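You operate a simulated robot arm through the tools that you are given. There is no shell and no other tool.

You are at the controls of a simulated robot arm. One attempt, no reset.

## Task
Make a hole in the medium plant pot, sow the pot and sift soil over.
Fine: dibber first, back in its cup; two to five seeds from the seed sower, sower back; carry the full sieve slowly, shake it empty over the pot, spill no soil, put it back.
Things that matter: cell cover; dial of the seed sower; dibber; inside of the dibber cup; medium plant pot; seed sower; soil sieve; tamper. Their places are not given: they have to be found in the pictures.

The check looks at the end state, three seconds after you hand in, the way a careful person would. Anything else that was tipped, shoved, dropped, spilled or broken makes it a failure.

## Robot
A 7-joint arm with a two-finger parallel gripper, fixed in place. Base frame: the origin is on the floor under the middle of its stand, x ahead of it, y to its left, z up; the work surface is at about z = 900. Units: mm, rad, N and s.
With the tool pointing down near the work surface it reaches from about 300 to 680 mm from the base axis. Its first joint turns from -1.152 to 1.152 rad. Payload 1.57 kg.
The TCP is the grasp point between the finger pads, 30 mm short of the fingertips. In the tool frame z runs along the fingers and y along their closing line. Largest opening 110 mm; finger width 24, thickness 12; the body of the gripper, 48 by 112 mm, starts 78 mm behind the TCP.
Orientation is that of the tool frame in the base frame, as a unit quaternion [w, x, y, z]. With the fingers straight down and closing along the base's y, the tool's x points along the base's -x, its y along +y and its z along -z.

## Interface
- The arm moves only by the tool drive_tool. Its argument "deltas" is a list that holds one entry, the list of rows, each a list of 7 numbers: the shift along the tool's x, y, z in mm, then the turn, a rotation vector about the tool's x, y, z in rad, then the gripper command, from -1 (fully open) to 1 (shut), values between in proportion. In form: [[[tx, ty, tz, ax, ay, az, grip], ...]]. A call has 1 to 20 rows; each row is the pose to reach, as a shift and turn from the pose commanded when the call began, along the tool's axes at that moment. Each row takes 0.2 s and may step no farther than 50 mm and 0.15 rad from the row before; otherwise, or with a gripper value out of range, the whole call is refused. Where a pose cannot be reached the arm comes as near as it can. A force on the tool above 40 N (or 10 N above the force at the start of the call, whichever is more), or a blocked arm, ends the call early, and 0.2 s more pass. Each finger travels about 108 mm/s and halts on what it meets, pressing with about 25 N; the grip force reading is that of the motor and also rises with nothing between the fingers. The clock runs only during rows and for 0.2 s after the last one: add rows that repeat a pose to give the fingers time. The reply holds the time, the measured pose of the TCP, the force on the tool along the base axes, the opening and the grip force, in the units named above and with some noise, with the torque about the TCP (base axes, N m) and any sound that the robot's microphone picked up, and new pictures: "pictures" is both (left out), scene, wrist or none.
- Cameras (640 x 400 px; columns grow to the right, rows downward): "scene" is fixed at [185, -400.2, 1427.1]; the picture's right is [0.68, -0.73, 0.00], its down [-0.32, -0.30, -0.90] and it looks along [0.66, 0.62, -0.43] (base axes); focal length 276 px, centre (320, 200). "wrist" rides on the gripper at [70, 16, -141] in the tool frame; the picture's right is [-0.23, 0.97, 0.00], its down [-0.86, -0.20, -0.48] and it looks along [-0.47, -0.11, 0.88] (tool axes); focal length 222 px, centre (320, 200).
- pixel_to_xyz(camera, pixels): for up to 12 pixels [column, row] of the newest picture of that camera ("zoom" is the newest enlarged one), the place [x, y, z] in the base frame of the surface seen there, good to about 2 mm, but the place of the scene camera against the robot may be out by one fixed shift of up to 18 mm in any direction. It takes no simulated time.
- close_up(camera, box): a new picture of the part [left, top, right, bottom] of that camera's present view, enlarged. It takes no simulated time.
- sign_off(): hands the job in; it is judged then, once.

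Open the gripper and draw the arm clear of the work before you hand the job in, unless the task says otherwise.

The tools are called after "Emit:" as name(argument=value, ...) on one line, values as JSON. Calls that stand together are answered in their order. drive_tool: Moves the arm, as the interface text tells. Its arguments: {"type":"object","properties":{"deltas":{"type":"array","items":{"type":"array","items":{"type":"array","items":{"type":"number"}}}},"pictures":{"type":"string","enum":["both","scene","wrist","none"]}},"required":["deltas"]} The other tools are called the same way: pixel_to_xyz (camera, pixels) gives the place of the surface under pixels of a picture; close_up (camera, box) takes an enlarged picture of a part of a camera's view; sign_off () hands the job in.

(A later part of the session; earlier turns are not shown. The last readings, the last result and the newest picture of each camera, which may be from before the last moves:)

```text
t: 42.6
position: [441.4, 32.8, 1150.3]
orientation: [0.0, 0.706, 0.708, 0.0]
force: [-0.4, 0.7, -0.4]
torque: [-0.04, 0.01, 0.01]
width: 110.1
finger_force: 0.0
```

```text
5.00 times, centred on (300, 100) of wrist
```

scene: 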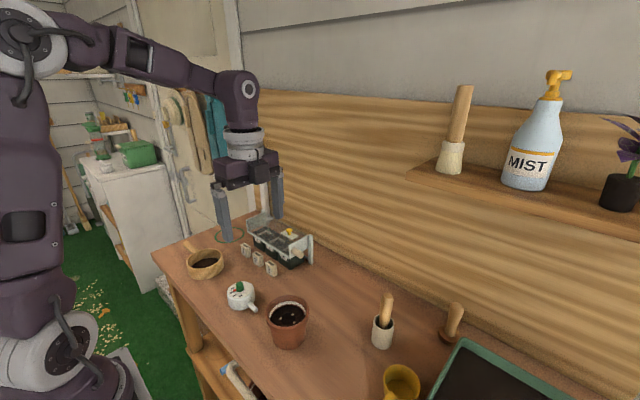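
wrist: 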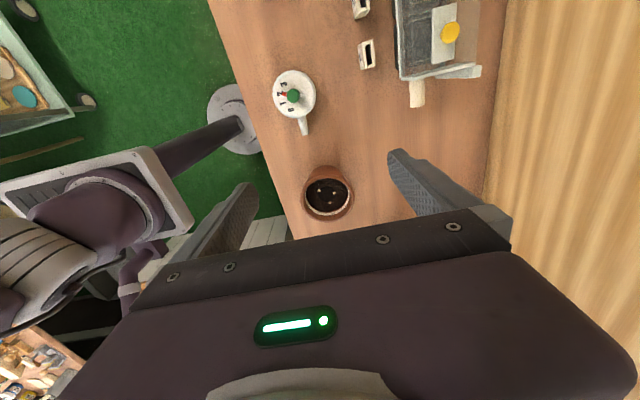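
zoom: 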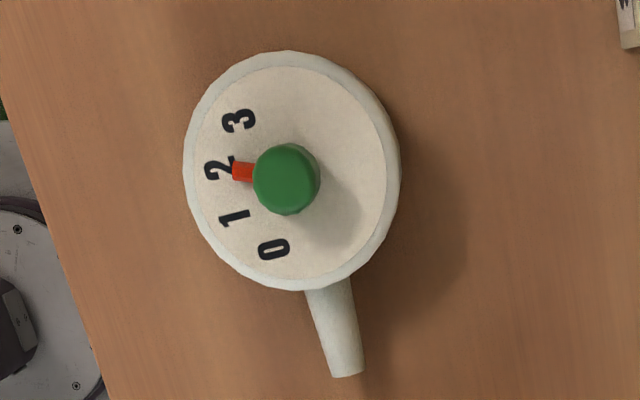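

Exactly three seeds surround the hole; the sower is back with its dial at 2. I now move toward the sieve for measurement.

Emit:
drive_tool(deltas=[[[15, -1, -5, 0, 0, 0, -1], [50, -3.5, -10, 0, 0, 0, -1], [90, -6, -15, 0, 0, 0, -1], [130, -9, -20, 0, 0, 0, -1], [170, -11.5, -25, 0, 0, 0, -1], [210, -14, -30, 0, 0, 0, -1], [250, -17, -30, 0, 0, 0, -1], [285, -19.5, -30, 0, 0, 0, -1], [307, -21, -30, 0, 0, 0, -1], [307, -21, -30, 0, 0, 0, -1], [307, -21, -30, 0, 0, 0, -1]]], pictures="both")

```text
t: 45.0
position: [417.7, 343.7, 1182.1]
orientation: [-0.001, 0.707, 0.707, 0.0]
force: [1.3, 0.1, -0.3]
torque: [0.04, 0.02, 0.0]
width: 110.1
finger_force: 0.0
```

scene: 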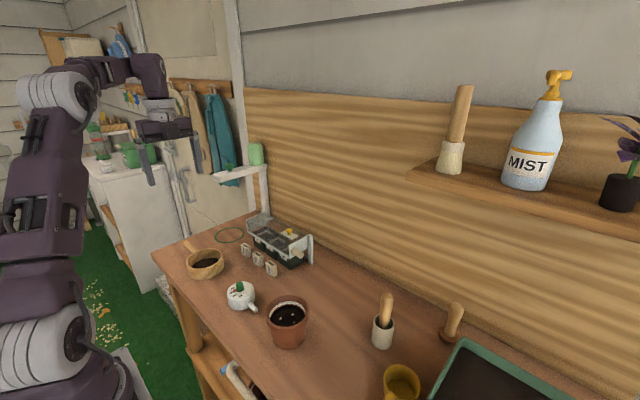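
wrist: 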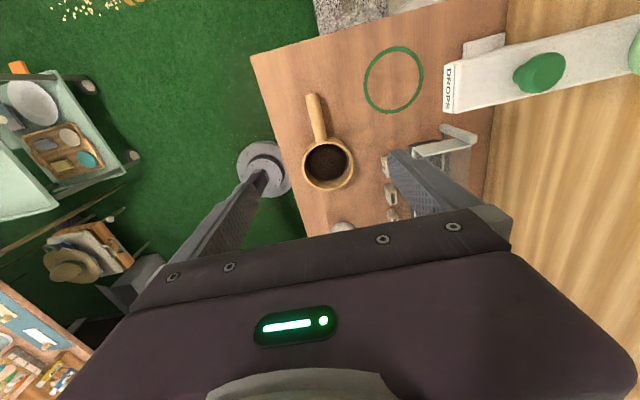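

The sieve shows at (328,165) with its handle up to (312,97). I zoom and measure rim, handle, and soil.

Emit:
close_up(camera="wrist", box=[285, 85, 375, 205])

Emit:
close_up(camera="scene", box=[170, 230, 240, 290])

```text
3.33 times, centred on (330, 145) of wrist
```

zoom: 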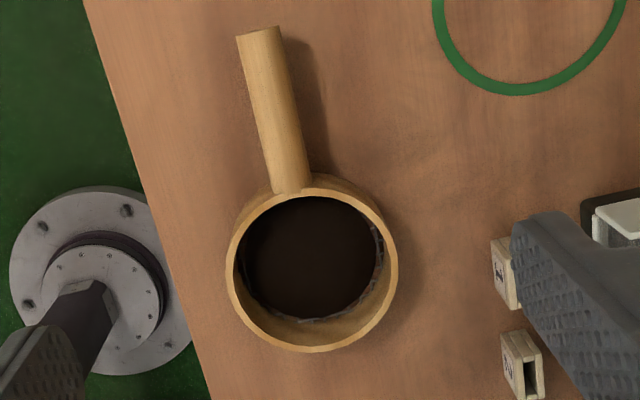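

```text
6.67 times, centred on (205, 260) of scene
```

zoom: 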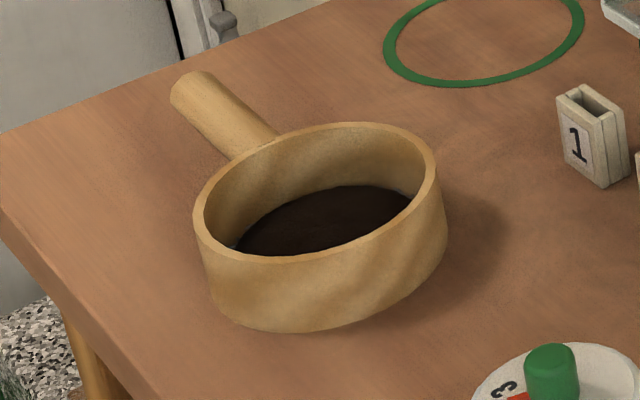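

Emit:
close_up(camera="wrist", box=[285, 85, 375, 205])

Emit:
pixel_to_xyz(camera="zoom", pixels=[[258, 32], [265, 80], [278, 140], [288, 180], [244, 40], [276, 30], [260, 120], [296, 120], [310, 250], [232, 270], [392, 270], [310, 346]])

Emit:
pixel_to_xyz(camera="zoom", pixels=[[310, 193], [260, 210], [370, 215], [255, 325], [365, 325], [260, 290], [360, 290], [250, 100], [290, 100]])

```text
3.33 times, centred on (330, 145) of wrist
```

zoom: 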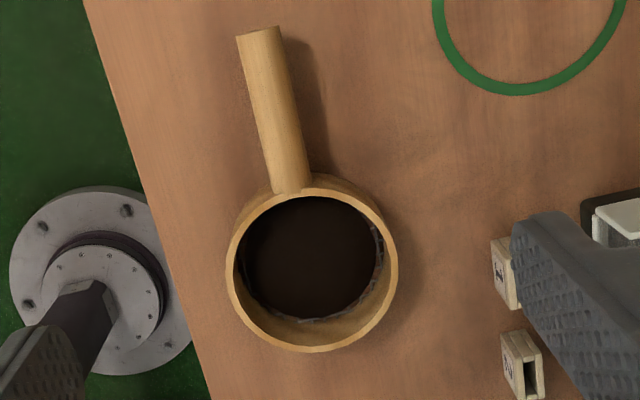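

```text
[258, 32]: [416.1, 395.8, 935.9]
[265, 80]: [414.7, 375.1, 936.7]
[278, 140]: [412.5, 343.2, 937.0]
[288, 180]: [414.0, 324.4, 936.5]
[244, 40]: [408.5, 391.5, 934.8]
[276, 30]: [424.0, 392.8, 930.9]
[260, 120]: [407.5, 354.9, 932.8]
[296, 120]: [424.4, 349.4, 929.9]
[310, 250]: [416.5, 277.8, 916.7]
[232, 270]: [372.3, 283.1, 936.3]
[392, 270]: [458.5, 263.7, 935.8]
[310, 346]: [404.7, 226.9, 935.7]
```

```text
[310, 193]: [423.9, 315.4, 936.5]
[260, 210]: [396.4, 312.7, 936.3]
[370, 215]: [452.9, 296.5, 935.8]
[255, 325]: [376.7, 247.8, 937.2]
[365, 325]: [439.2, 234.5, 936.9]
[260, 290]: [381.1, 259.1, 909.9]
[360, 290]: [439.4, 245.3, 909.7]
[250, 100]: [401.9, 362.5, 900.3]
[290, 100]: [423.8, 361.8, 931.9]
```

The sieve bowl fits centre (415,271.5), outer radius ≈ 46, rim z 936.5, with a ≈ 20 mm handle along +y at x ≈ 416 from y 318 to 396. I move above the handle close to the bowl with the fingers at 60 mm.

Emit:
drive_tool(deltas=[[[-2, -1, 15, 0, 0, 0, -0.5], [-5, -2, 45, 0, 0, 0, -0.09], [-8, -3, 80, 0, 0, 0, -0.09], [-8.9, -3.3, 110, 0, 0, 0, -0.09], [-8.9, -3.3, 135, 0, 0, 0, -0.09], [-8.9, -3.3, 141.6, 0, 0, 0, -0.09], [-8.9, -3.3, 141.6, 0, 0, 0, -0.09]]], pictures="both")

Emit:
close_up(camera="wrist", box=[240, 40, 420, 220])

```text
t: 46.6
position: [415.8, 333.9, 1037.8]
orientation: [-0.001, 0.706, 0.708, 0.0]
force: [-0.3, 0.1, 0.5]
torque: [0.0, -0.02, 0.0]
width: 60.0
finger_force: 0.0
```

scene: 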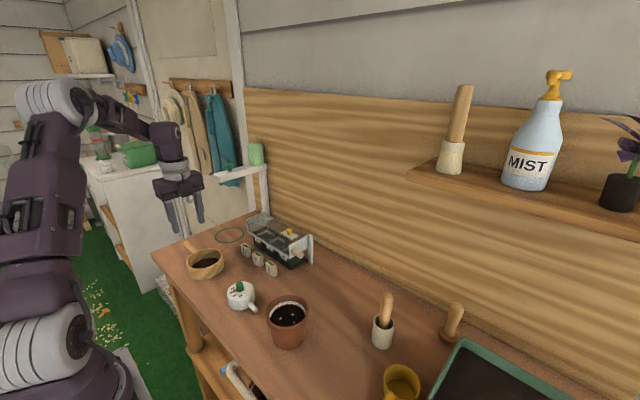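
wrist: 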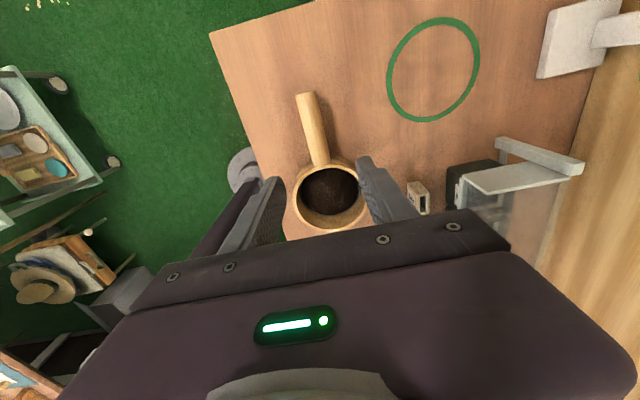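

```text
2.22 times, centred on (330, 130) of wrist
```

zoom: 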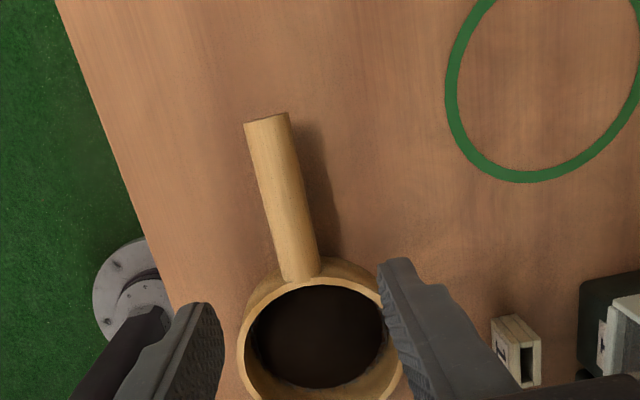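

The handle is below, between the fingers. I re-measure its edges from here before descending.

Emit:
pixel_to_xyz(camera="zoom", pixels=[[267, 120], [282, 190], [295, 250], [300, 272], [264, 190], [304, 190], [277, 250], [314, 250], [300, 285], [320, 340]])

```text
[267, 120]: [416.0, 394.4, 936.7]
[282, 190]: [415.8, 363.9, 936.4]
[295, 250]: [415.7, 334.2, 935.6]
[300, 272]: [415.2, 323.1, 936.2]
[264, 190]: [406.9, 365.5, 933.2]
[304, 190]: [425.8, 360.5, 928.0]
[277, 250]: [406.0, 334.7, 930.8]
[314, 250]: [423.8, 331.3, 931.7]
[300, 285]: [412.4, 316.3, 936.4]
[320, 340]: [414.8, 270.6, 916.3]
```

The handle axis is at x ≈ 415.6 near y 334. I descend to TCP z ≈ 934, with the fingertips a few mm above the bench.

Emit:
drive_tool(deltas=[[[1.5, -0.4, 15, 0, 0, 0, -0.09], [1.5, -0.4, 40, 0, 0, 0, -0.09], [1.5, -0.4, 65, 0, 0, 0, -0.09], [1.5, -0.4, 85, 0, 0, 0, -0.09], [1.5, -0.4, 97, 0, 0, 0, -0.09], [1.5, -0.4, 104, 0, 0, 0, -0.09], [1.5, -0.4, 106, 0, 0, 0, -0.09], [1.5, -0.4, 106, 0, 0, 0, -0.09]]], pictures="both")

Emit:
close_up(camera="scene", box=[140, 200, 260, 300])

```text
t: 48.4
position: [416.6, 333.9, 934.2]
orientation: [0.0, 0.706, 0.708, 0.001]
force: [0.6, 0.8, -0.2]
torque: [0.02, 0.02, 0.0]
width: 59.9
finger_force: 0.0
```

scene: 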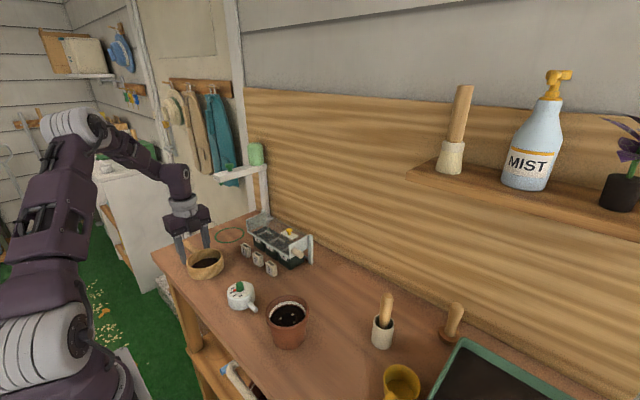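
wrist: 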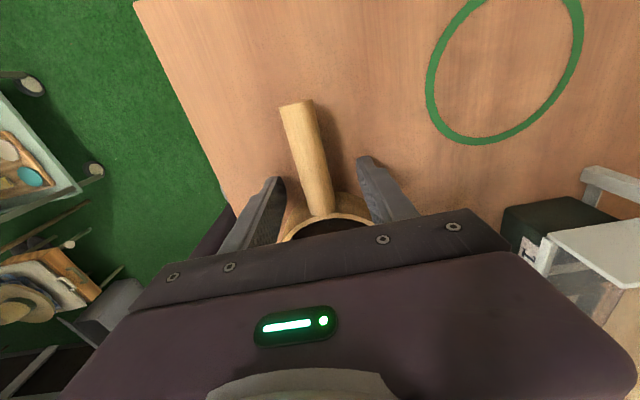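

```text
4.00 times, centred on (200, 250) of scene
```

zoom: 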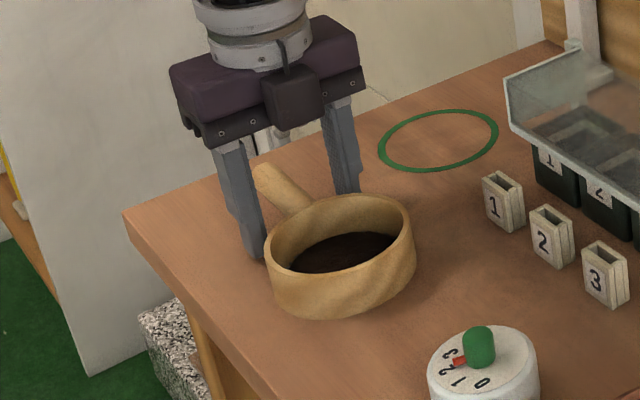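

The fingers straddle the handle just behind the bowl. I close gradually so as not to jolt the full sieve.

Emit:
drive_tool(deltas=[[[0, 0, 0, 0, 0, 0, 0.2], [0, 0, 0, 0, 0, 0, 0.4], [0, 0, 0, 0, 0, 0, 0.5], [0, 0, 0, 0, 0, 0, 0.56], [0, 0, 0, 0, 0, 0, 0.6], [0, 0, 0, 0, 0, 0, 0.64], [0, 0, 0, 0, 0, 0, 0.68], [0, 0, 0, 0, 0, 0, 0.8], [0, 0, 0, 0, 0, 0, 1], [0, 0, 0, 0, 0, 0, 1]]], pictures="both")

```text
t: 50.6
position: [415.7, 335.1, 934.3]
orientation: [0.0, 0.707, 0.707, 0.0]
force: [-0.2, 0.1, -0.5]
torque: [0.02, 0.03, -0.01]
width: 20.7
finger_force: 25.0
```

scene: 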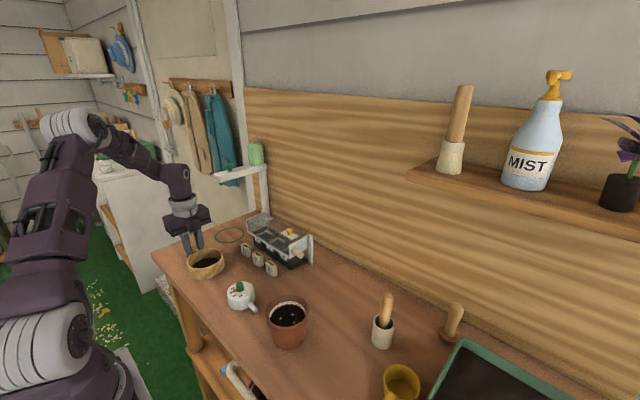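
wrist: 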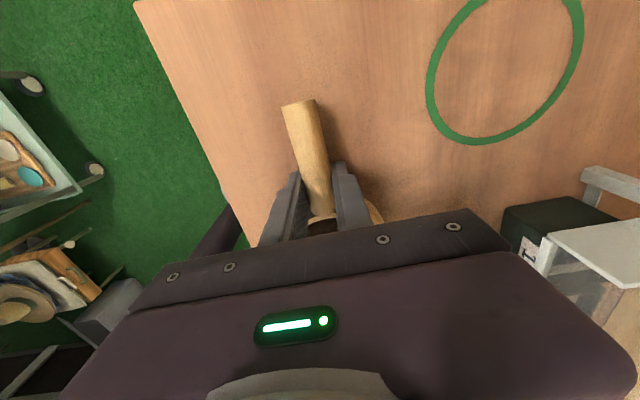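

The handle is gripped at 20.7 mm. I lift very slowly, about 15 mm/s.

Emit:
drive_tool(deltas=[[[0, 0, -0.5, 0, 0, 0, 1], [0, 0, -1.5, 0, 0, 0, 1], [0, 0, -3, 0, 0, 0, 1], [0, 0, -5, 0, 0, 0, 1], [0, 0, -8, 0, 0, 0, 1], [0, 0, -11, 0, 0, 0, 1], [0, 0, -14, 0, 0, 0, 1], [0, 0, -17, 0, 0, 0, 1], [0, 0, -20, 0, 0, 0, 1], [0, 0, -23, 0, 0, 0, 1], [0, 0, -26, 0, 0, 0, 1], [0, 0, -29, 0, 0, 0, 1], [0, 0, -32, 0, 0, 0, 1], [0, 0, -35, 0, 0, 0, 1], [0, 0, -38, 0, 0, 0, 1], [0, 0, -41, 0, 0, 0, 1], [0, 0, -44, 0, 0, 0, 1], [0, 0, -46, 0, 0, 0, 1], [0, 0, -47.5, 0, 0, 0, 1], [0, 0, -48, 0, 0, 0, 1]]], pictures="both")

Emit:
close_up(camera="scene", box=[140, 200, 260, 300])

```text
t: 54.8
position: [416.7, 335.1, 981.5]
orientation: [0.0, 0.708, 0.706, 0.001]
force: [-0.5, 0.0, -0.9]
torque: [0.09, 0.02, 0.02]
width: 20.9
finger_force: 25.2
```

scene: 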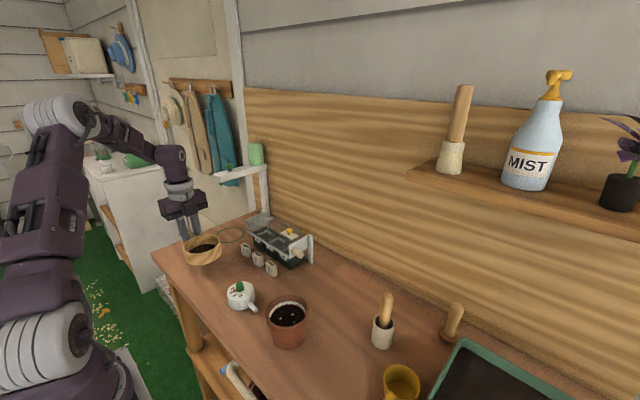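
wrist: 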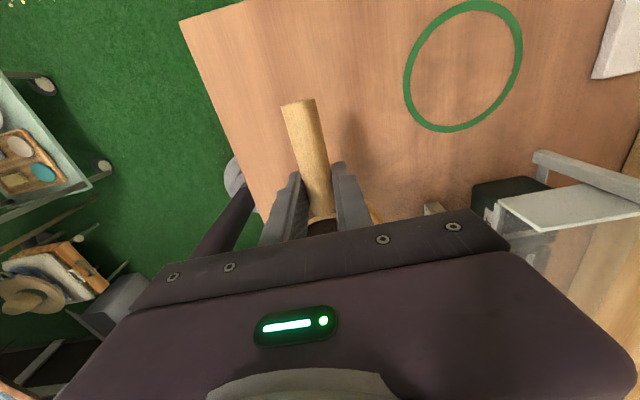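

```text
4.00 times, centred on (200, 250) of scene
```

zoom: 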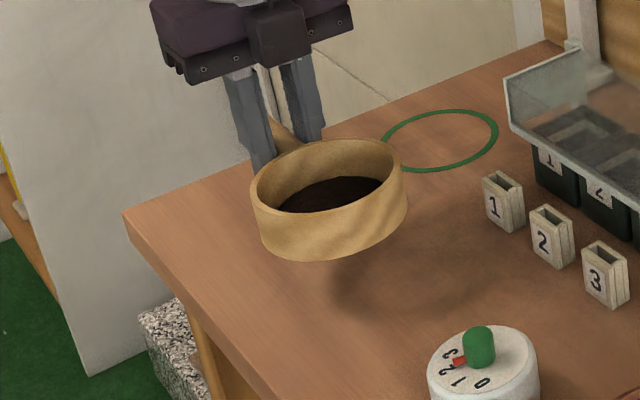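

The sieve is up and looks level, with no soil on the bench. I lift another 38 mm slowly.

Emit:
drive_tool(deltas=[[[0, 0, -0.5, 0, 0, 0, 1], [0, 0, -1.5, 0, 0, 0, 1], [0, 0, -3, 0, 0, 0, 1], [0, 0, -5, 0, 0, 0, 1], [0, 0, -8, 0, 0, 0, 1], [0, 0, -11, 0, 0, 0, 1], [0, 0, -14, 0, 0, 0, 1], [0, 0, -17, 0, 0, 0, 1], [0, 0, -20, 0, 0, 0, 1], [0, 0, -23, 0, 0, 0, 1], [0, 0, -26, 0, 0, 0, 1], [0, 0, -29, 0, 0, 0, 1], [0, 0, -32, 0, 0, 0, 1], [0, 0, -34.5, 0, 0, 0, 1], [0, 0, -36.5, 0, 0, 0, 1], [0, 0, -37.5, 0, 0, 0, 1], [0, 0, -38, 0, 0, 0, 1], [0, 0, -38, 0, 0, 0, 1]]], pictures="scene")

Emit:
close_up(camera="scene", box=[140, 200, 260, 300])

Emit:
pixel_to_xyz(camera="zoom", pixels=[[322, 192], [250, 150], [403, 130], [330, 110], [260, 175], [390, 165]])

```text
t: 58.6
position: [415.7, 335.1, 1019.4]
orientation: [-0.001, 0.706, 0.708, 0.0]
force: [-0.2, 0.1, -1.5]
torque: [0.05, 0.04, -0.03]
width: 20.9
finger_force: 24.9
```

scene: 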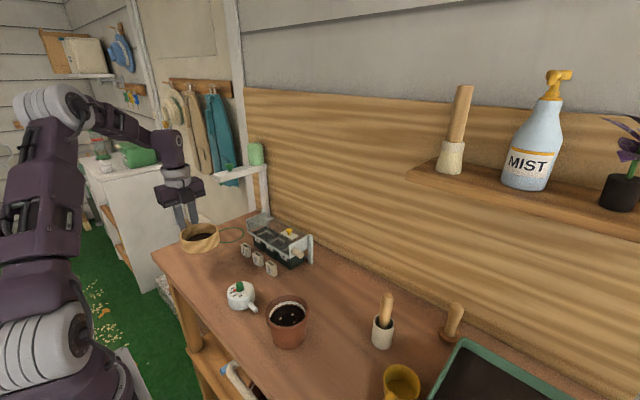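

```text
4.00 times, centred on (200, 250) of scene
```

zoom: 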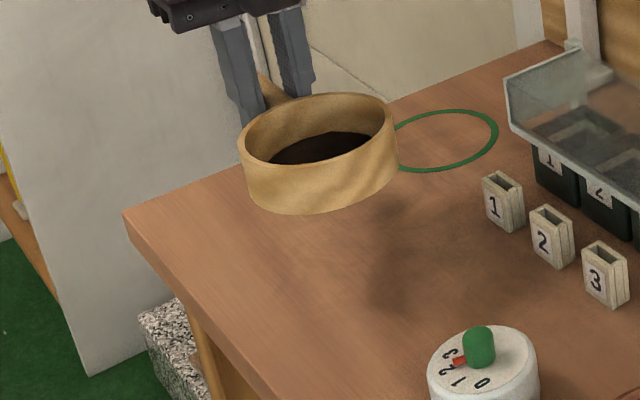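

```text
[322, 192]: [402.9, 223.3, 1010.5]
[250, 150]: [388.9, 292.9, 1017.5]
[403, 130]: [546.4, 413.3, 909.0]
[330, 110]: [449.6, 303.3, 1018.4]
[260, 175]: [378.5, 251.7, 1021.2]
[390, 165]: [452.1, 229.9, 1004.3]
```

The sieve hangs level with its bottom at about z 986, clear of everything on the way. I carry it toward the pot in slow ramped steps (≤30 mm/s).

Emit:
drive_tool(deltas=[[[-0.5, 0.02, 0, 0, 0, 0, 1], [-1.5, 0.06, 0, 0, 0, 0, 1], [-3.5, 0.14, 0, 0, 0, 0, 1], [-6.5, 0.26, 0, 0, 0, 0, 1], [-11, 0.43, 0, 0, 0, 0, 1], [-16.5, 0.65, 0, 0, 0, 0, 1], [-22.5, 0.89, 0, 0, 0, 0, 1], [-28.5, 1.13, 0, 0, 0, 0, 1], [-34.5, 1.36, 0, 0, 0, 0, 1], [-40.5, 1.6, 0, 0, 0, 0, 1], [-46.5, 1.84, 0, 0, 0, 0, 1], [-52.5, 2.08, 0, 0, 0, 0, 1], [-58.5, 2.31, 0, 0, 0, 0, 1], [-64.5, 2.55, 0, 0, 0, 0, 1], [-70.5, 2.79, 0, 0, 0, 0, 1], [-76, 3.0, 0, 0, 0, 0, 1], [-80.5, 3.18, 0, 0, 0, 0, 1], [-83.5, 3.3, 0, 0, 0, 0, 1], [-85, 3.36, 0, 0, 0, 0, 1], [-85.5, 3.38, 0, 0, 0, 0, 1]]], pictures="scene")

Emit:
close_up(camera="scene", box=[160, 220, 280, 320])

```text
t: 62.8
position: [417.7, 248.7, 1021.2]
orientation: [0.0, 0.707, 0.707, -0.001]
force: [0.6, -0.3, -0.6]
torque: [0.07, 0.04, 0.01]
width: 21.1
finger_force: 25.0
```

scene: 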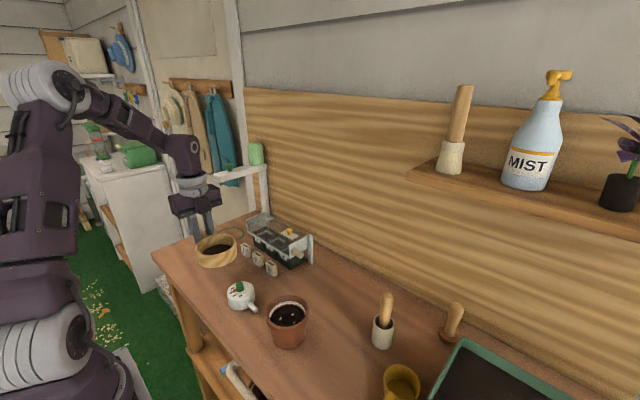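

```text
4.00 times, centred on (220, 270) of scene
```

zoom: 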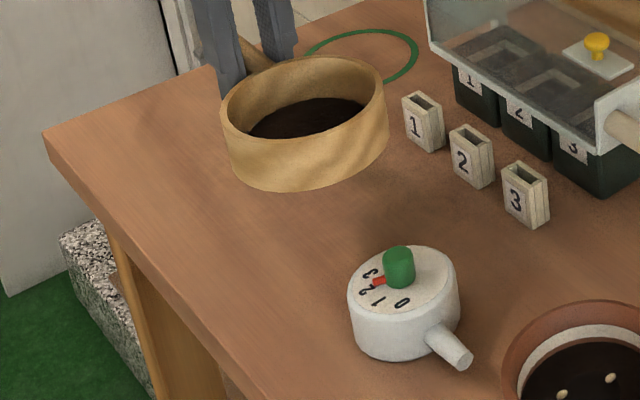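

No soil has fallen; the bench under the sieve is clean. I continue with the same slow profile.

Emit:
drive_tool(deltas=[[[-0.5, 0.02, 0, 0, 0, 0, 1], [-1.5, 0.06, 0, 0, 0, 0, 1], [-3.5, 0.14, 0, 0, 0, 0, 1], [-6.5, 0.26, 0, 0, 0, 0, 1], [-11, 0.43, 0, 0, 0, 0, 1], [-16.5, 0.65, 0, 0, 0, 0, 1], [-22.5, 0.89, 0, 0, 0, 0, 1], [-28.5, 1.13, 0, 0, 0, 0, 1], [-34.5, 1.36, 0, 0, 0, 0, 1], [-40.5, 1.6, 0, 0, 0, 0, 1], [-46.5, 1.84, 0, 0, 0, 0, 1], [-52.5, 2.08, 0, 0, 0, 0, 1], [-58.5, 2.31, 0, 0, 0, 0, 1], [-64.5, 2.55, 0, 0, 0, 0, 1], [-70.5, 2.79, 0, 0, 0, 0, 1], [-76, 3.0, 0, 0, 0, 0, 1], [-80.5, 3.18, 0, 0, 0, 0, 1], [-83.5, 3.3, 0, 0, 0, 0, 1], [-85, 3.36, 0, 0, 0, 0, 1], [-85.5, 3.38, 0, 0, 0, 0, 1]]], pictures="scene")

Emit:
close_up(camera="scene", box=[180, 220, 320, 340])

```text
t: 67.0
position: [420.5, 163.5, 1018.8]
orientation: [-0.001, 0.706, 0.708, 0.001]
force: [-0.3, -1.0, -1.0]
torque: [0.04, 0.0, 0.03]
width: 21.0
finger_force: 24.7
```

scene: 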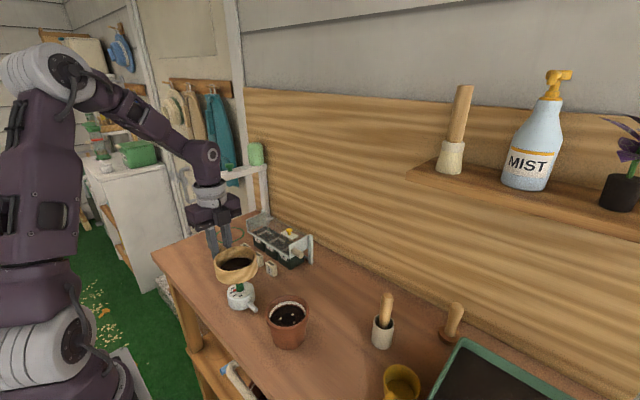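

```text
3.33 times, centred on (250, 280) of scene
```

zoom: 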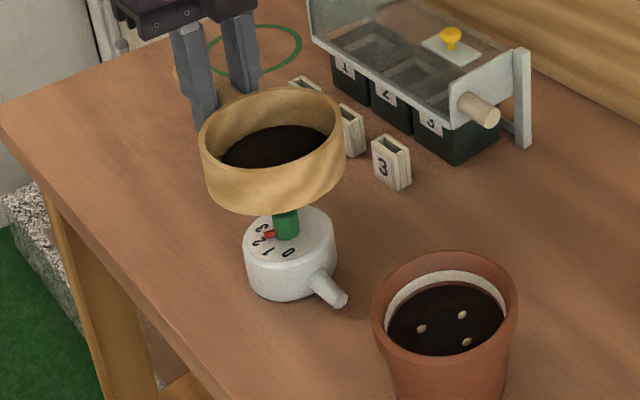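

The sieve passes above the sower. I quickly check its height from the scene zoom to be sure of clearance and level.

Emit:
pixel_to_xyz(camera="zoom", pixels=[[270, 178], [201, 135], [342, 125], [265, 92], [270, 205], [285, 222]])

```text
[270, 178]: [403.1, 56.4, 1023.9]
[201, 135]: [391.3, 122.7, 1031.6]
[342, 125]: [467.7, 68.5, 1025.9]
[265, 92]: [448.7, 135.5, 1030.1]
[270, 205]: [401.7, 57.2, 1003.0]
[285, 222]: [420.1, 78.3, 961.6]
```

The bowl sags slightly (front edge about 5 mm lower), so I level it by a −0.07 rad pitch spread over the next slow carry.

Emit:
drive_tool(deltas=[[[-0.5, 0.02, 0, 0, -0.001, 0, 1], [-1.5, 0.06, 0, 0, -0.003, 0, 1], [-3.5, 0.14, 0, 0, -0.006, 0, 1], [-6.5, 0.26, 0, 0, -0.01, 0, 1], [-11, 0.43, 0, 0, -0.014, 0, 1], [-16.5, 0.65, 0, 0, -0.018, 0, 1], [-22.5, 0.89, 0, 0, -0.022, 0, 1], [-28.5, 1.13, 0, 0, -0.026, 0, 1], [-34.5, 1.36, 0, 0, -0.03, 0, 1], [-40.5, 1.6, 0, 0, -0.034, 0, 1], [-46.5, 1.84, 0, 0, -0.038, 0, 1], [-52.5, 2.08, 0, 0, -0.042, 0, 1], [-58.5, 2.31, 0, 0, -0.046, 0, 1], [-64.5, 2.55, 0, 0, -0.05, 0, 1], [-70.5, 2.79, 0, 0, -0.054, 0, 1], [-76, 3.0, 0, 0, -0.058, 0, 1], [-80.5, 3.18, 0, 0, -0.062, 0, 1], [-83.5, 3.3, 0, 0, -0.066, 0, 1], [-85, 3.36, 0, 0, -0.069, 0, 1], [-85.5, 3.38, 0, 0, -0.07, 0, 1]]], pictures="scene")

Emit:
close_up(camera="scene", box=[190, 230, 330, 350])

```text
t: 71.2
position: [425.7, 77.3, 1021.3]
orientation: [0.024, 0.706, 0.707, -0.024]
force: [-0.4, 0.8, -0.7]
torque: [0.02, -0.02, 0.01]
width: 20.9
finger_force: 24.8
```

scene: 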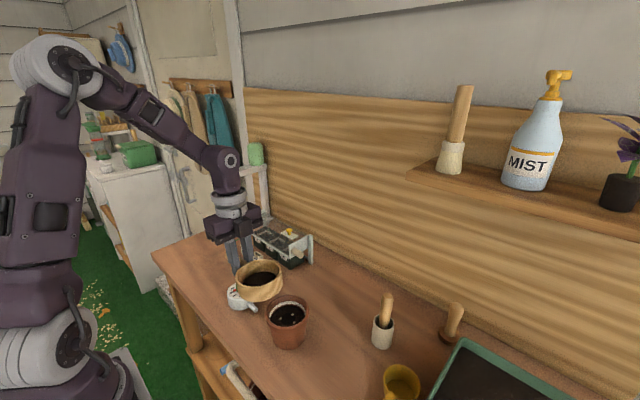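

```text
3.33 times, centred on (260, 290) of scene
```

zoom: 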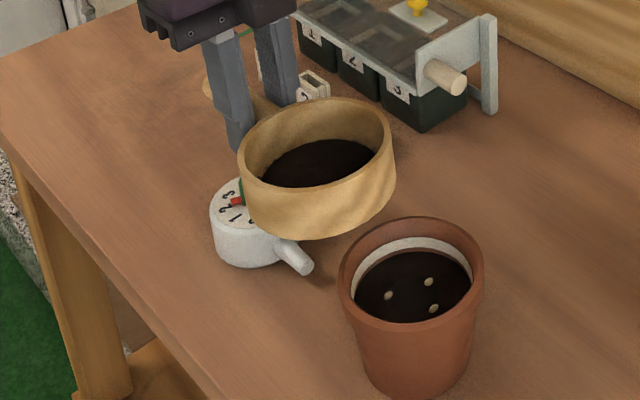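

Still no spill. I measure the rim's level from this picture before the final stretch.

Emit:
pixel_to_xyz(camera="zoom", pixels=[[312, 207], [322, 101], [240, 160], [391, 145], [285, 205], [345, 197], [270, 113], [372, 112], [315, 232], [410, 222], [345, 270], [479, 270]])

```text
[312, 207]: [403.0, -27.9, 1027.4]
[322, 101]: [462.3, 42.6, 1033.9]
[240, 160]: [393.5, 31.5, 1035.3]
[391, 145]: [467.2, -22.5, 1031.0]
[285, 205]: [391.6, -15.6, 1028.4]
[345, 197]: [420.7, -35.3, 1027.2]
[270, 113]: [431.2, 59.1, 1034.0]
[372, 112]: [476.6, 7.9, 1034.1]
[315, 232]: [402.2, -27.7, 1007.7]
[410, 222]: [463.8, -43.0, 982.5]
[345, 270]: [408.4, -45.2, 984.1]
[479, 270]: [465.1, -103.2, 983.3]
```

The rim still seems to slope about 5 mm along y. I check with the wrist camera using the handle's slope.

Emit:
close_up(camera="wrist", box=[240, 80, 400, 230])

Emit:
pixel_to_xyz(camera="zoom", pixels=[[260, 80], [268, 110], [278, 150], [288, 190], [298, 240], [305, 290], [310, 320], [260, 60], [330, 350]])

```text
2.67 times, centred on (320, 155) of wrist
```

zoom: 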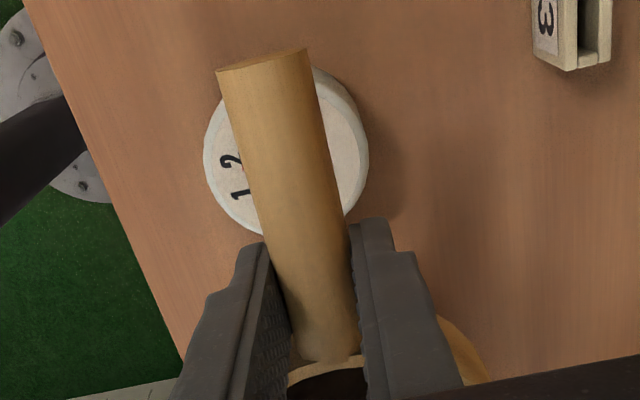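

```text
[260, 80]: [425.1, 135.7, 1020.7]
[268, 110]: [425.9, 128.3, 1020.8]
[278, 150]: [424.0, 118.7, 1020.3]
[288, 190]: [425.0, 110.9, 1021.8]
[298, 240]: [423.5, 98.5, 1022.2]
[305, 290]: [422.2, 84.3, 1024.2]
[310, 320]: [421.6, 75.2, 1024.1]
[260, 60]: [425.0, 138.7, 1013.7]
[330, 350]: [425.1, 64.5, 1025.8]
```

The wrist camera shows the handle top rising toward the bowl (1020.7 → 1024.1), i.e. the bowl side is now slightly high, so it was near level before. I verify with a tighter scene zoom.

Emit:
close_up(camera="scene", box=[225, 250, 295, 310])

```text
6.67 times, centred on (260, 280) of scene
```

zoom: 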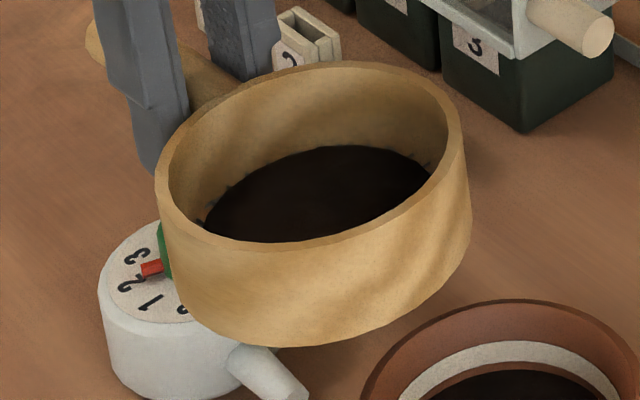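

Emit:
pixel_to_xyz(camera="zoom", pixels=[[290, 243], [250, 239], [350, 233], [400, 212], [163, 180], [180, 215], [310, 68], [380, 68], [455, 130], [435, 92], [240, 90], [190, 128]])

Emit:
pixel_to_xyz(camera="zoom", pixels=[[310, 160], [310, 200], [250, 220], [390, 190], [350, 170], [300, 335], [400, 315], [460, 260], [200, 310]])

```text
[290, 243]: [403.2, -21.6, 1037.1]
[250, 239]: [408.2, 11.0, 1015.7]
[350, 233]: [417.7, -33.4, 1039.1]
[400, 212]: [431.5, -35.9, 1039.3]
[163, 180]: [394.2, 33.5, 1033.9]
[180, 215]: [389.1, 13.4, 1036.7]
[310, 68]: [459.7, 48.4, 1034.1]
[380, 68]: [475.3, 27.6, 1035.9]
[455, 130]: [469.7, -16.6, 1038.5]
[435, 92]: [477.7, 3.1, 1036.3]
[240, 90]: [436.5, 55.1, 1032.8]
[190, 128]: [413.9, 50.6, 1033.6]
```

```text
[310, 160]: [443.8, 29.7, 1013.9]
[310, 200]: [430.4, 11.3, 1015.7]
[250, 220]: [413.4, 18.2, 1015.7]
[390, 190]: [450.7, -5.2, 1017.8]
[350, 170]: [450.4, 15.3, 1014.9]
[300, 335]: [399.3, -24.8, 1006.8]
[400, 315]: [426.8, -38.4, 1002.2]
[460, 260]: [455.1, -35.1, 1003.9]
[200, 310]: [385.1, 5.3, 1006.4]
```

Careful picks show the −y rim is 5 mm higher now, so the sieve was level before my correction. I undo the pitch slowly while carrying the last 84 mm over the pot.

Emit:
drive_tool(deltas=[[[-0.5, 0.02, 0.03, 0, 0.001, 0, 1], [-1.5, 0.06, 0.1, 0, 0.003, 0, 1], [-3.5, 0.14, 0.25, 0, 0.006, 0, 1], [-6.5, 0.26, 0.46, 0, 0.01, 0, 1], [-11, 0.43, 0.77, 0, 0.014, 0, 1], [-16.5, 0.65, 1.16, 0, 0.018, 0, 1], [-22.5, 0.89, 1.58, 0, 0.022, 0, 1], [-28.5, 1.13, 2.0, 0, 0.026, 0, 1], [-34.5, 1.36, 2.4, 0, 0.03, 0, 1], [-40.5, 1.6, 2.8, 0, 0.034, 0, 1], [-46.5, 1.84, 3.3, 0, 0.038, 0, 1], [-52.5, 2.08, 3.7, 0, 0.042, 0, 1], [-58.5, 2.31, 4.1, 0, 0.046, 0, 1], [-64, 2.55, 4.5, 0, 0.05, 0, 1], [-69.5, 2.79, 4.9, 0, 0.054, 0, 1], [-74.5, 3.0, 5.2, 0, 0.057, 0, 1], [-79, 3.18, 5.5, 0, 0.06, 0, 1], [-82, 3.3, 5.7, 0, 0.062, 0, 1], [-83.8, 3.36, 5.9, 0, 0.064, 0, 1], [-84.3, 3.4, 5.9, 0, 0.065, 0, 1]]], pictures="scene")

Emit:
close_up(camera="scene", box=[245, 255, 325, 355])

Emit:
close_up(camera="wrist", box=[240, 80, 400, 230])

Emit:
pixel_to_xyz(camera="zoom", pixels=[[260, 80], [268, 110], [278, 150], [288, 190], [298, 240], [305, 290], [310, 320], [330, 350]])

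```text
t: 75.4
position: [430.1, -5.0, 1020.2]
orientation: [0.001, 0.706, 0.708, -0.002]
force: [0.2, 0.6, -0.7]
torque: [0.03, -0.05, 0.0]
width: 21.0
finger_force: 24.8
```

scene: 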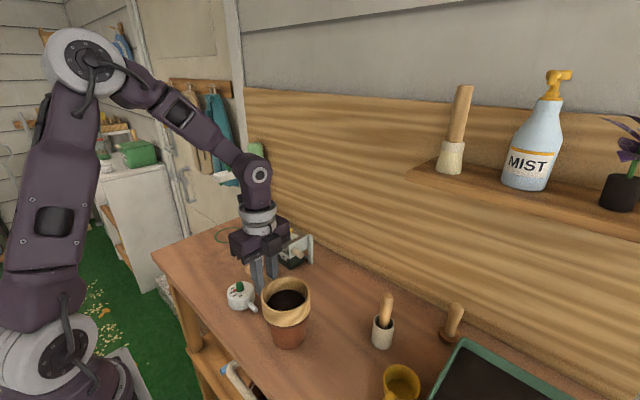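

```text
4.00 times, centred on (285, 305) of scene
```

zoom: 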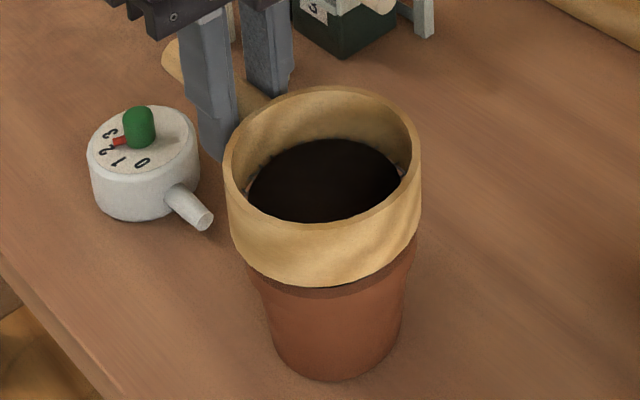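

```text
2.67 times, centred on (320, 155) of wrist
```

zoom: 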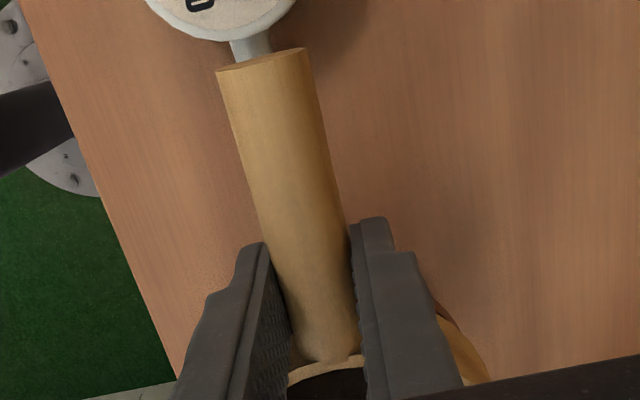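

```text
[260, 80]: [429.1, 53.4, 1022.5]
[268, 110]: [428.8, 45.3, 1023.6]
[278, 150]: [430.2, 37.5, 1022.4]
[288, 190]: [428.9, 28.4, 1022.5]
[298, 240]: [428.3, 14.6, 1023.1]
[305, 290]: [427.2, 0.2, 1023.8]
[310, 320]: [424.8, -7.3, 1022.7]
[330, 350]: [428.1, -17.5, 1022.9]
```

The handle is level now (z ≈ 1022.5–1023). I check the sieve's centring over the pot with a tight scene zoom.

Emit:
close_up(camera="scene", box=[255, 270, 320, 335])

```text
6.15 times, centred on (288, 302) of scene
```

zoom: 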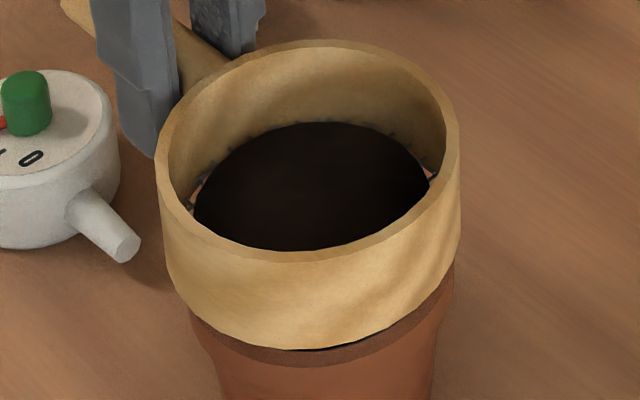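

Emit:
pixel_to_xyz(camera="zoom", pixels=[[290, 257], [240, 243], [350, 253], [400, 230], [440, 195], [455, 150], [430, 85], [380, 55], [320, 45], [250, 55], [195, 95], [165, 150]])

Emit:
pixel_to_xyz(camera="zoom", pixels=[[310, 180], [200, 205], [425, 185], [300, 240], [310, 130], [195, 188], [430, 178], [330, 356], [250, 348], [420, 325]])

```text
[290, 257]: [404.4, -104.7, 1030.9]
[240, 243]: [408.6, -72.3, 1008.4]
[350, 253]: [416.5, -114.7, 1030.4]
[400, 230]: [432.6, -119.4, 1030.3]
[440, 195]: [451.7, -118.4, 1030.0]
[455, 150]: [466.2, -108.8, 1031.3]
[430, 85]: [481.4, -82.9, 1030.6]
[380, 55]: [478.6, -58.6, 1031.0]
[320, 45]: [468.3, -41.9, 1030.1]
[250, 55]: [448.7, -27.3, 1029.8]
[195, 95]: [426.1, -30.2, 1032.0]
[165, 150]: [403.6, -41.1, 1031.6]
```

```text
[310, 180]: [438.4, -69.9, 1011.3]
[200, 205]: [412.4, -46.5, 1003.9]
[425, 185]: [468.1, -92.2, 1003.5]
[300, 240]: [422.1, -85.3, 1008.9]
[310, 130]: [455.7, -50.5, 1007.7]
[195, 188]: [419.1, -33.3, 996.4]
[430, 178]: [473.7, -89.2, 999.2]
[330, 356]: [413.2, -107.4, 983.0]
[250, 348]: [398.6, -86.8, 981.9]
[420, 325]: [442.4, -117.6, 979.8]
```

Sieve rim centre in the scene (437.5,−73.7) coincides with the pot's centre there (437.3,−73.7), and it is level about 10 mm above the rim. I lower 4 mm gently, then try a small side-to-side shake of ±5 mm.

Emit:
drive_tool(deltas=[[[0, 0, 0.5, 0, 0, 0, 1], [0, 0, 1.5, 0, 0, 0, 1], [0, 0, 2.8, 0, 0, 0, 1], [0, 0, 3.7, 0, 0, 0, 1], [0, 0, 4, 0, 0, 0, 1], [0, 0, 4, 0, 0, 0, 1], [0, 4, 4, 0, 0, 0, 1], [0, -5, 4, 0, 0, 0, 1], [0, 5, 4, 0, 0, 0, 1], [0, -5, 4, 0, 0, 0, 1], [0, 5, 4, 0, 0, 0, 1], [0, -5, 4, 0, 0, 0, 1], [0, 0, 4, 0, 0, 0, 1], [0, 0, 4, 0, 0, 0, 1]]], pictures="scene")

Emit:
close_up(camera="scene", box=[245, 255, 325, 355])

```text
t: 78.4
position: [429.5, -7.1, 1017.2]
orientation: [0.002, 0.707, 0.707, -0.003]
force: [0.6, 0.3, -1.5]
torque: [0.07, 0.0, 0.02]
width: 21.1
finger_force: 24.9
```

scene: 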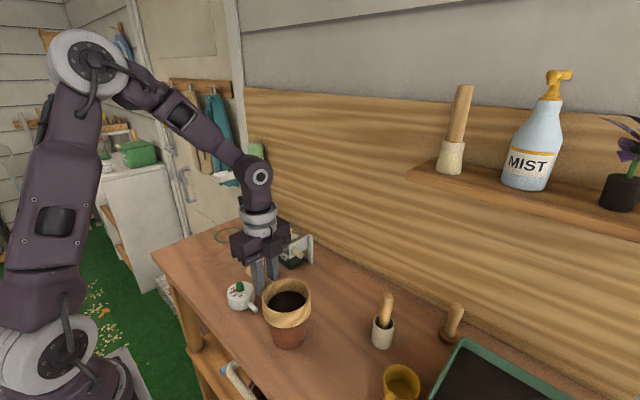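

```text
4.00 times, centred on (285, 305) of scene
```

zoom: 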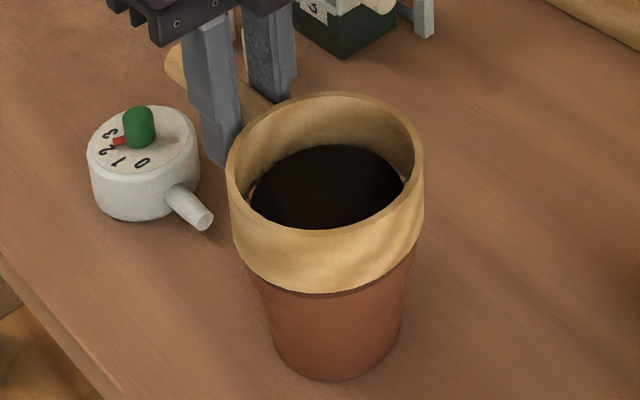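

No visible soil movement yet. I read the soil surface height in the sieve to see if anything left.

Emit:
pixel_to_xyz(camera="zoom", pixels=[[325, 180], [325, 200], [290, 195], [370, 185], [325, 150], [320, 240], [254, 190]])

```text
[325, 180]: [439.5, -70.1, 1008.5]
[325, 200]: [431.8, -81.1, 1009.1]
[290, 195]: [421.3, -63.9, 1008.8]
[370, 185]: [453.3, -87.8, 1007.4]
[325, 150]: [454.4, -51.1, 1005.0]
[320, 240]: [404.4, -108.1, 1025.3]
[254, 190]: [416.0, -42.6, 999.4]
```

Soil height is unchanged (≈1008 after lowering 4 mm), so the shake was too gentle. I shake harder at ±9 mm.

Emit:
drive_tool(deltas=[[[0, 7, 0, 0, 0, 0, 1], [0, -9, 0, 0, 0, 0, 1], [0, 9, 0, 0, 0, 0, 1], [0, -9, 0, 0, 0, 0, 1], [0, 9, 0, 0, 0, 0, 1], [0, -9, 0, 0, 0, 0, 1], [0, 0, 0, 0, 0, 0, 1]]], pictures="scene")

Emit:
close_up(camera="scene", box=[245, 255, 325, 355])

Emit:
pixel_to_xyz(camera="zoom", pixels=[[325, 180], [325, 200], [290, 195], [370, 185], [325, 150], [254, 190]])

```text
t: 80.0
position: [428.4, -6.0, 1016.9]
orientation: [0.002, 0.707, 0.707, -0.002]
force: [0.0, 0.6, -1.4]
torque: [0.03, 0.02, 0.01]
width: 21.1
finger_force: 24.8
```

scene: 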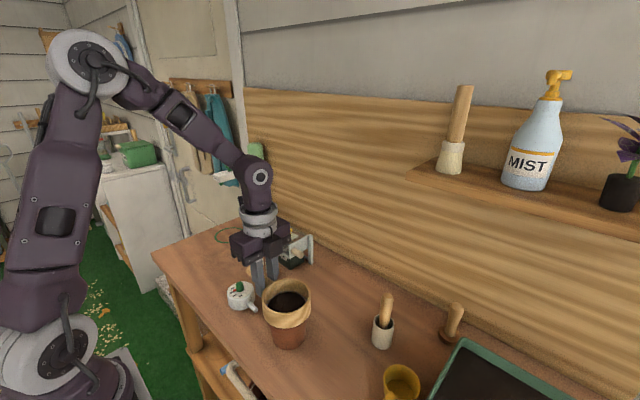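

```text
4.00 times, centred on (285, 305) of scene
```

zoom: 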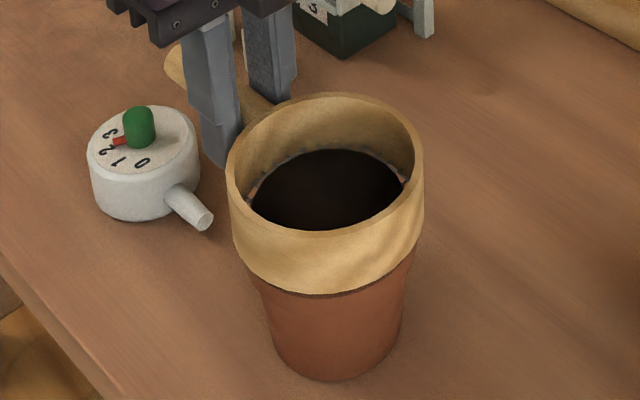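

```text
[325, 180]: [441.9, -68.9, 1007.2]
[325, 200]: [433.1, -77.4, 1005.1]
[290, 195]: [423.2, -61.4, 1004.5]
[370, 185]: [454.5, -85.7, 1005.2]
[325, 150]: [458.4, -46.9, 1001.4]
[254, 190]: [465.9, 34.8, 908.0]
```

The soil level dropped 2–4 mm and more mesh shows at the edge, with no spill visible on the bench. I continue the same shake.

Emit:
drive_tool(deltas=[[[0, 7, 0, 0, 0, 0, 1], [0, -9, 0, 0, 0, 0, 1], [0, 9, 0, 0, 0, 0, 1], [0, -9, 0, 0, 0, 0, 1], [0, 9, 0, 0, 0, 0, 1], [0, -9, 0, 0, 0, 0, 1], [0, 9, 0, 0, 0, 0, 1], [0, -9, 0, 0, 0, 0, 1], [0, 9, 0, 0, 0, 0, 1], [0, -9, 0, 0, 0, 0, 1], [0, 0, 0, 0, 0, 0, 1]]], pictures="both")

Emit:
close_up(camera="scene", box=[245, 255, 325, 355])

Emit:
pixel_to_xyz(camera="zoom", pixels=[[325, 180], [325, 200], [290, 195], [370, 185], [325, 160], [300, 152]])

```text
t: 82.4
position: [430.5, -5.7, 1016.4]
orientation: [0.001, 0.707, 0.707, -0.002]
force: [-0.1, -0.4, -1.6]
torque: [0.01, -0.01, -0.02]
width: 21.2
finger_force: 25.3
```

scene: 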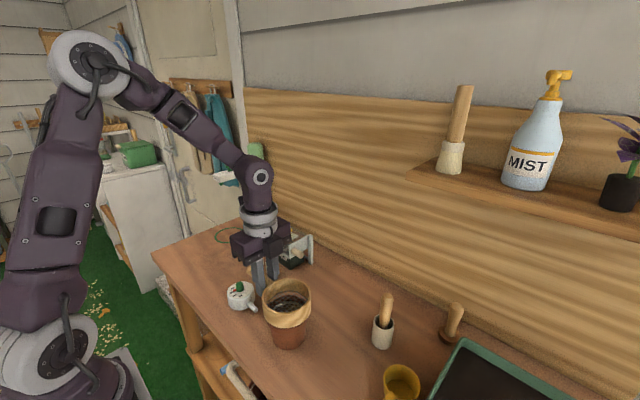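
wrist: 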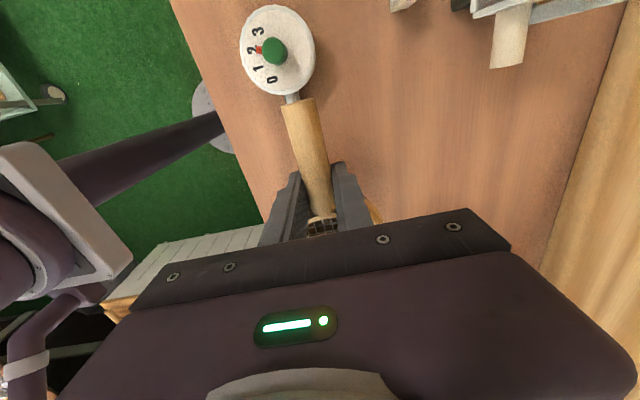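

```text
4.00 times, centred on (285, 305) of scene
```

zoom: 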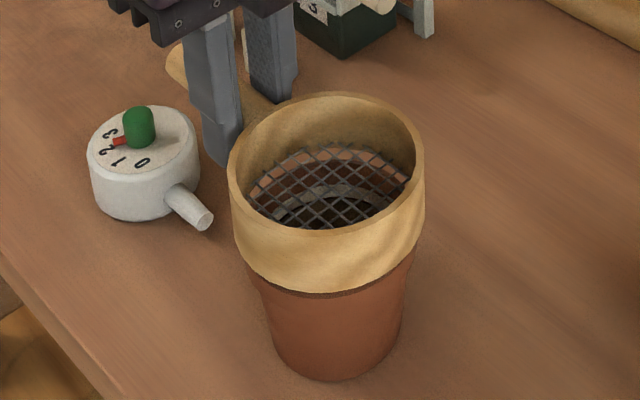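

```text
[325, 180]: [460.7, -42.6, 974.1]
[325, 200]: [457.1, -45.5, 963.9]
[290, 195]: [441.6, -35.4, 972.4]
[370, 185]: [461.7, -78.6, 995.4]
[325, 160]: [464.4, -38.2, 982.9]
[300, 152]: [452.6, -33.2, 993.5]
```

The mesh is now visible with the pot beneath, so the sieve looks empty. I zoom in to confirm no residue.

Emit:
close_up(camera="scene", box=[262, 275, 312, 325])

Emit:
close_up(camera="wrist", box=[280, 190, 390, 240])

```text
8.00 times, centred on (287, 300) of scene
```

zoom: 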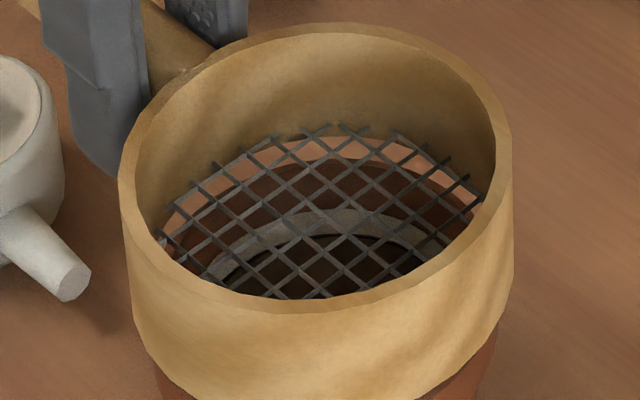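

```text
5.82 times, centred on (335, 215) of wrist
```

zoom: 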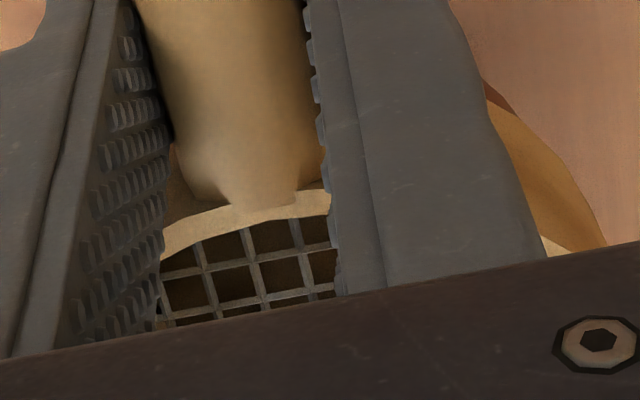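

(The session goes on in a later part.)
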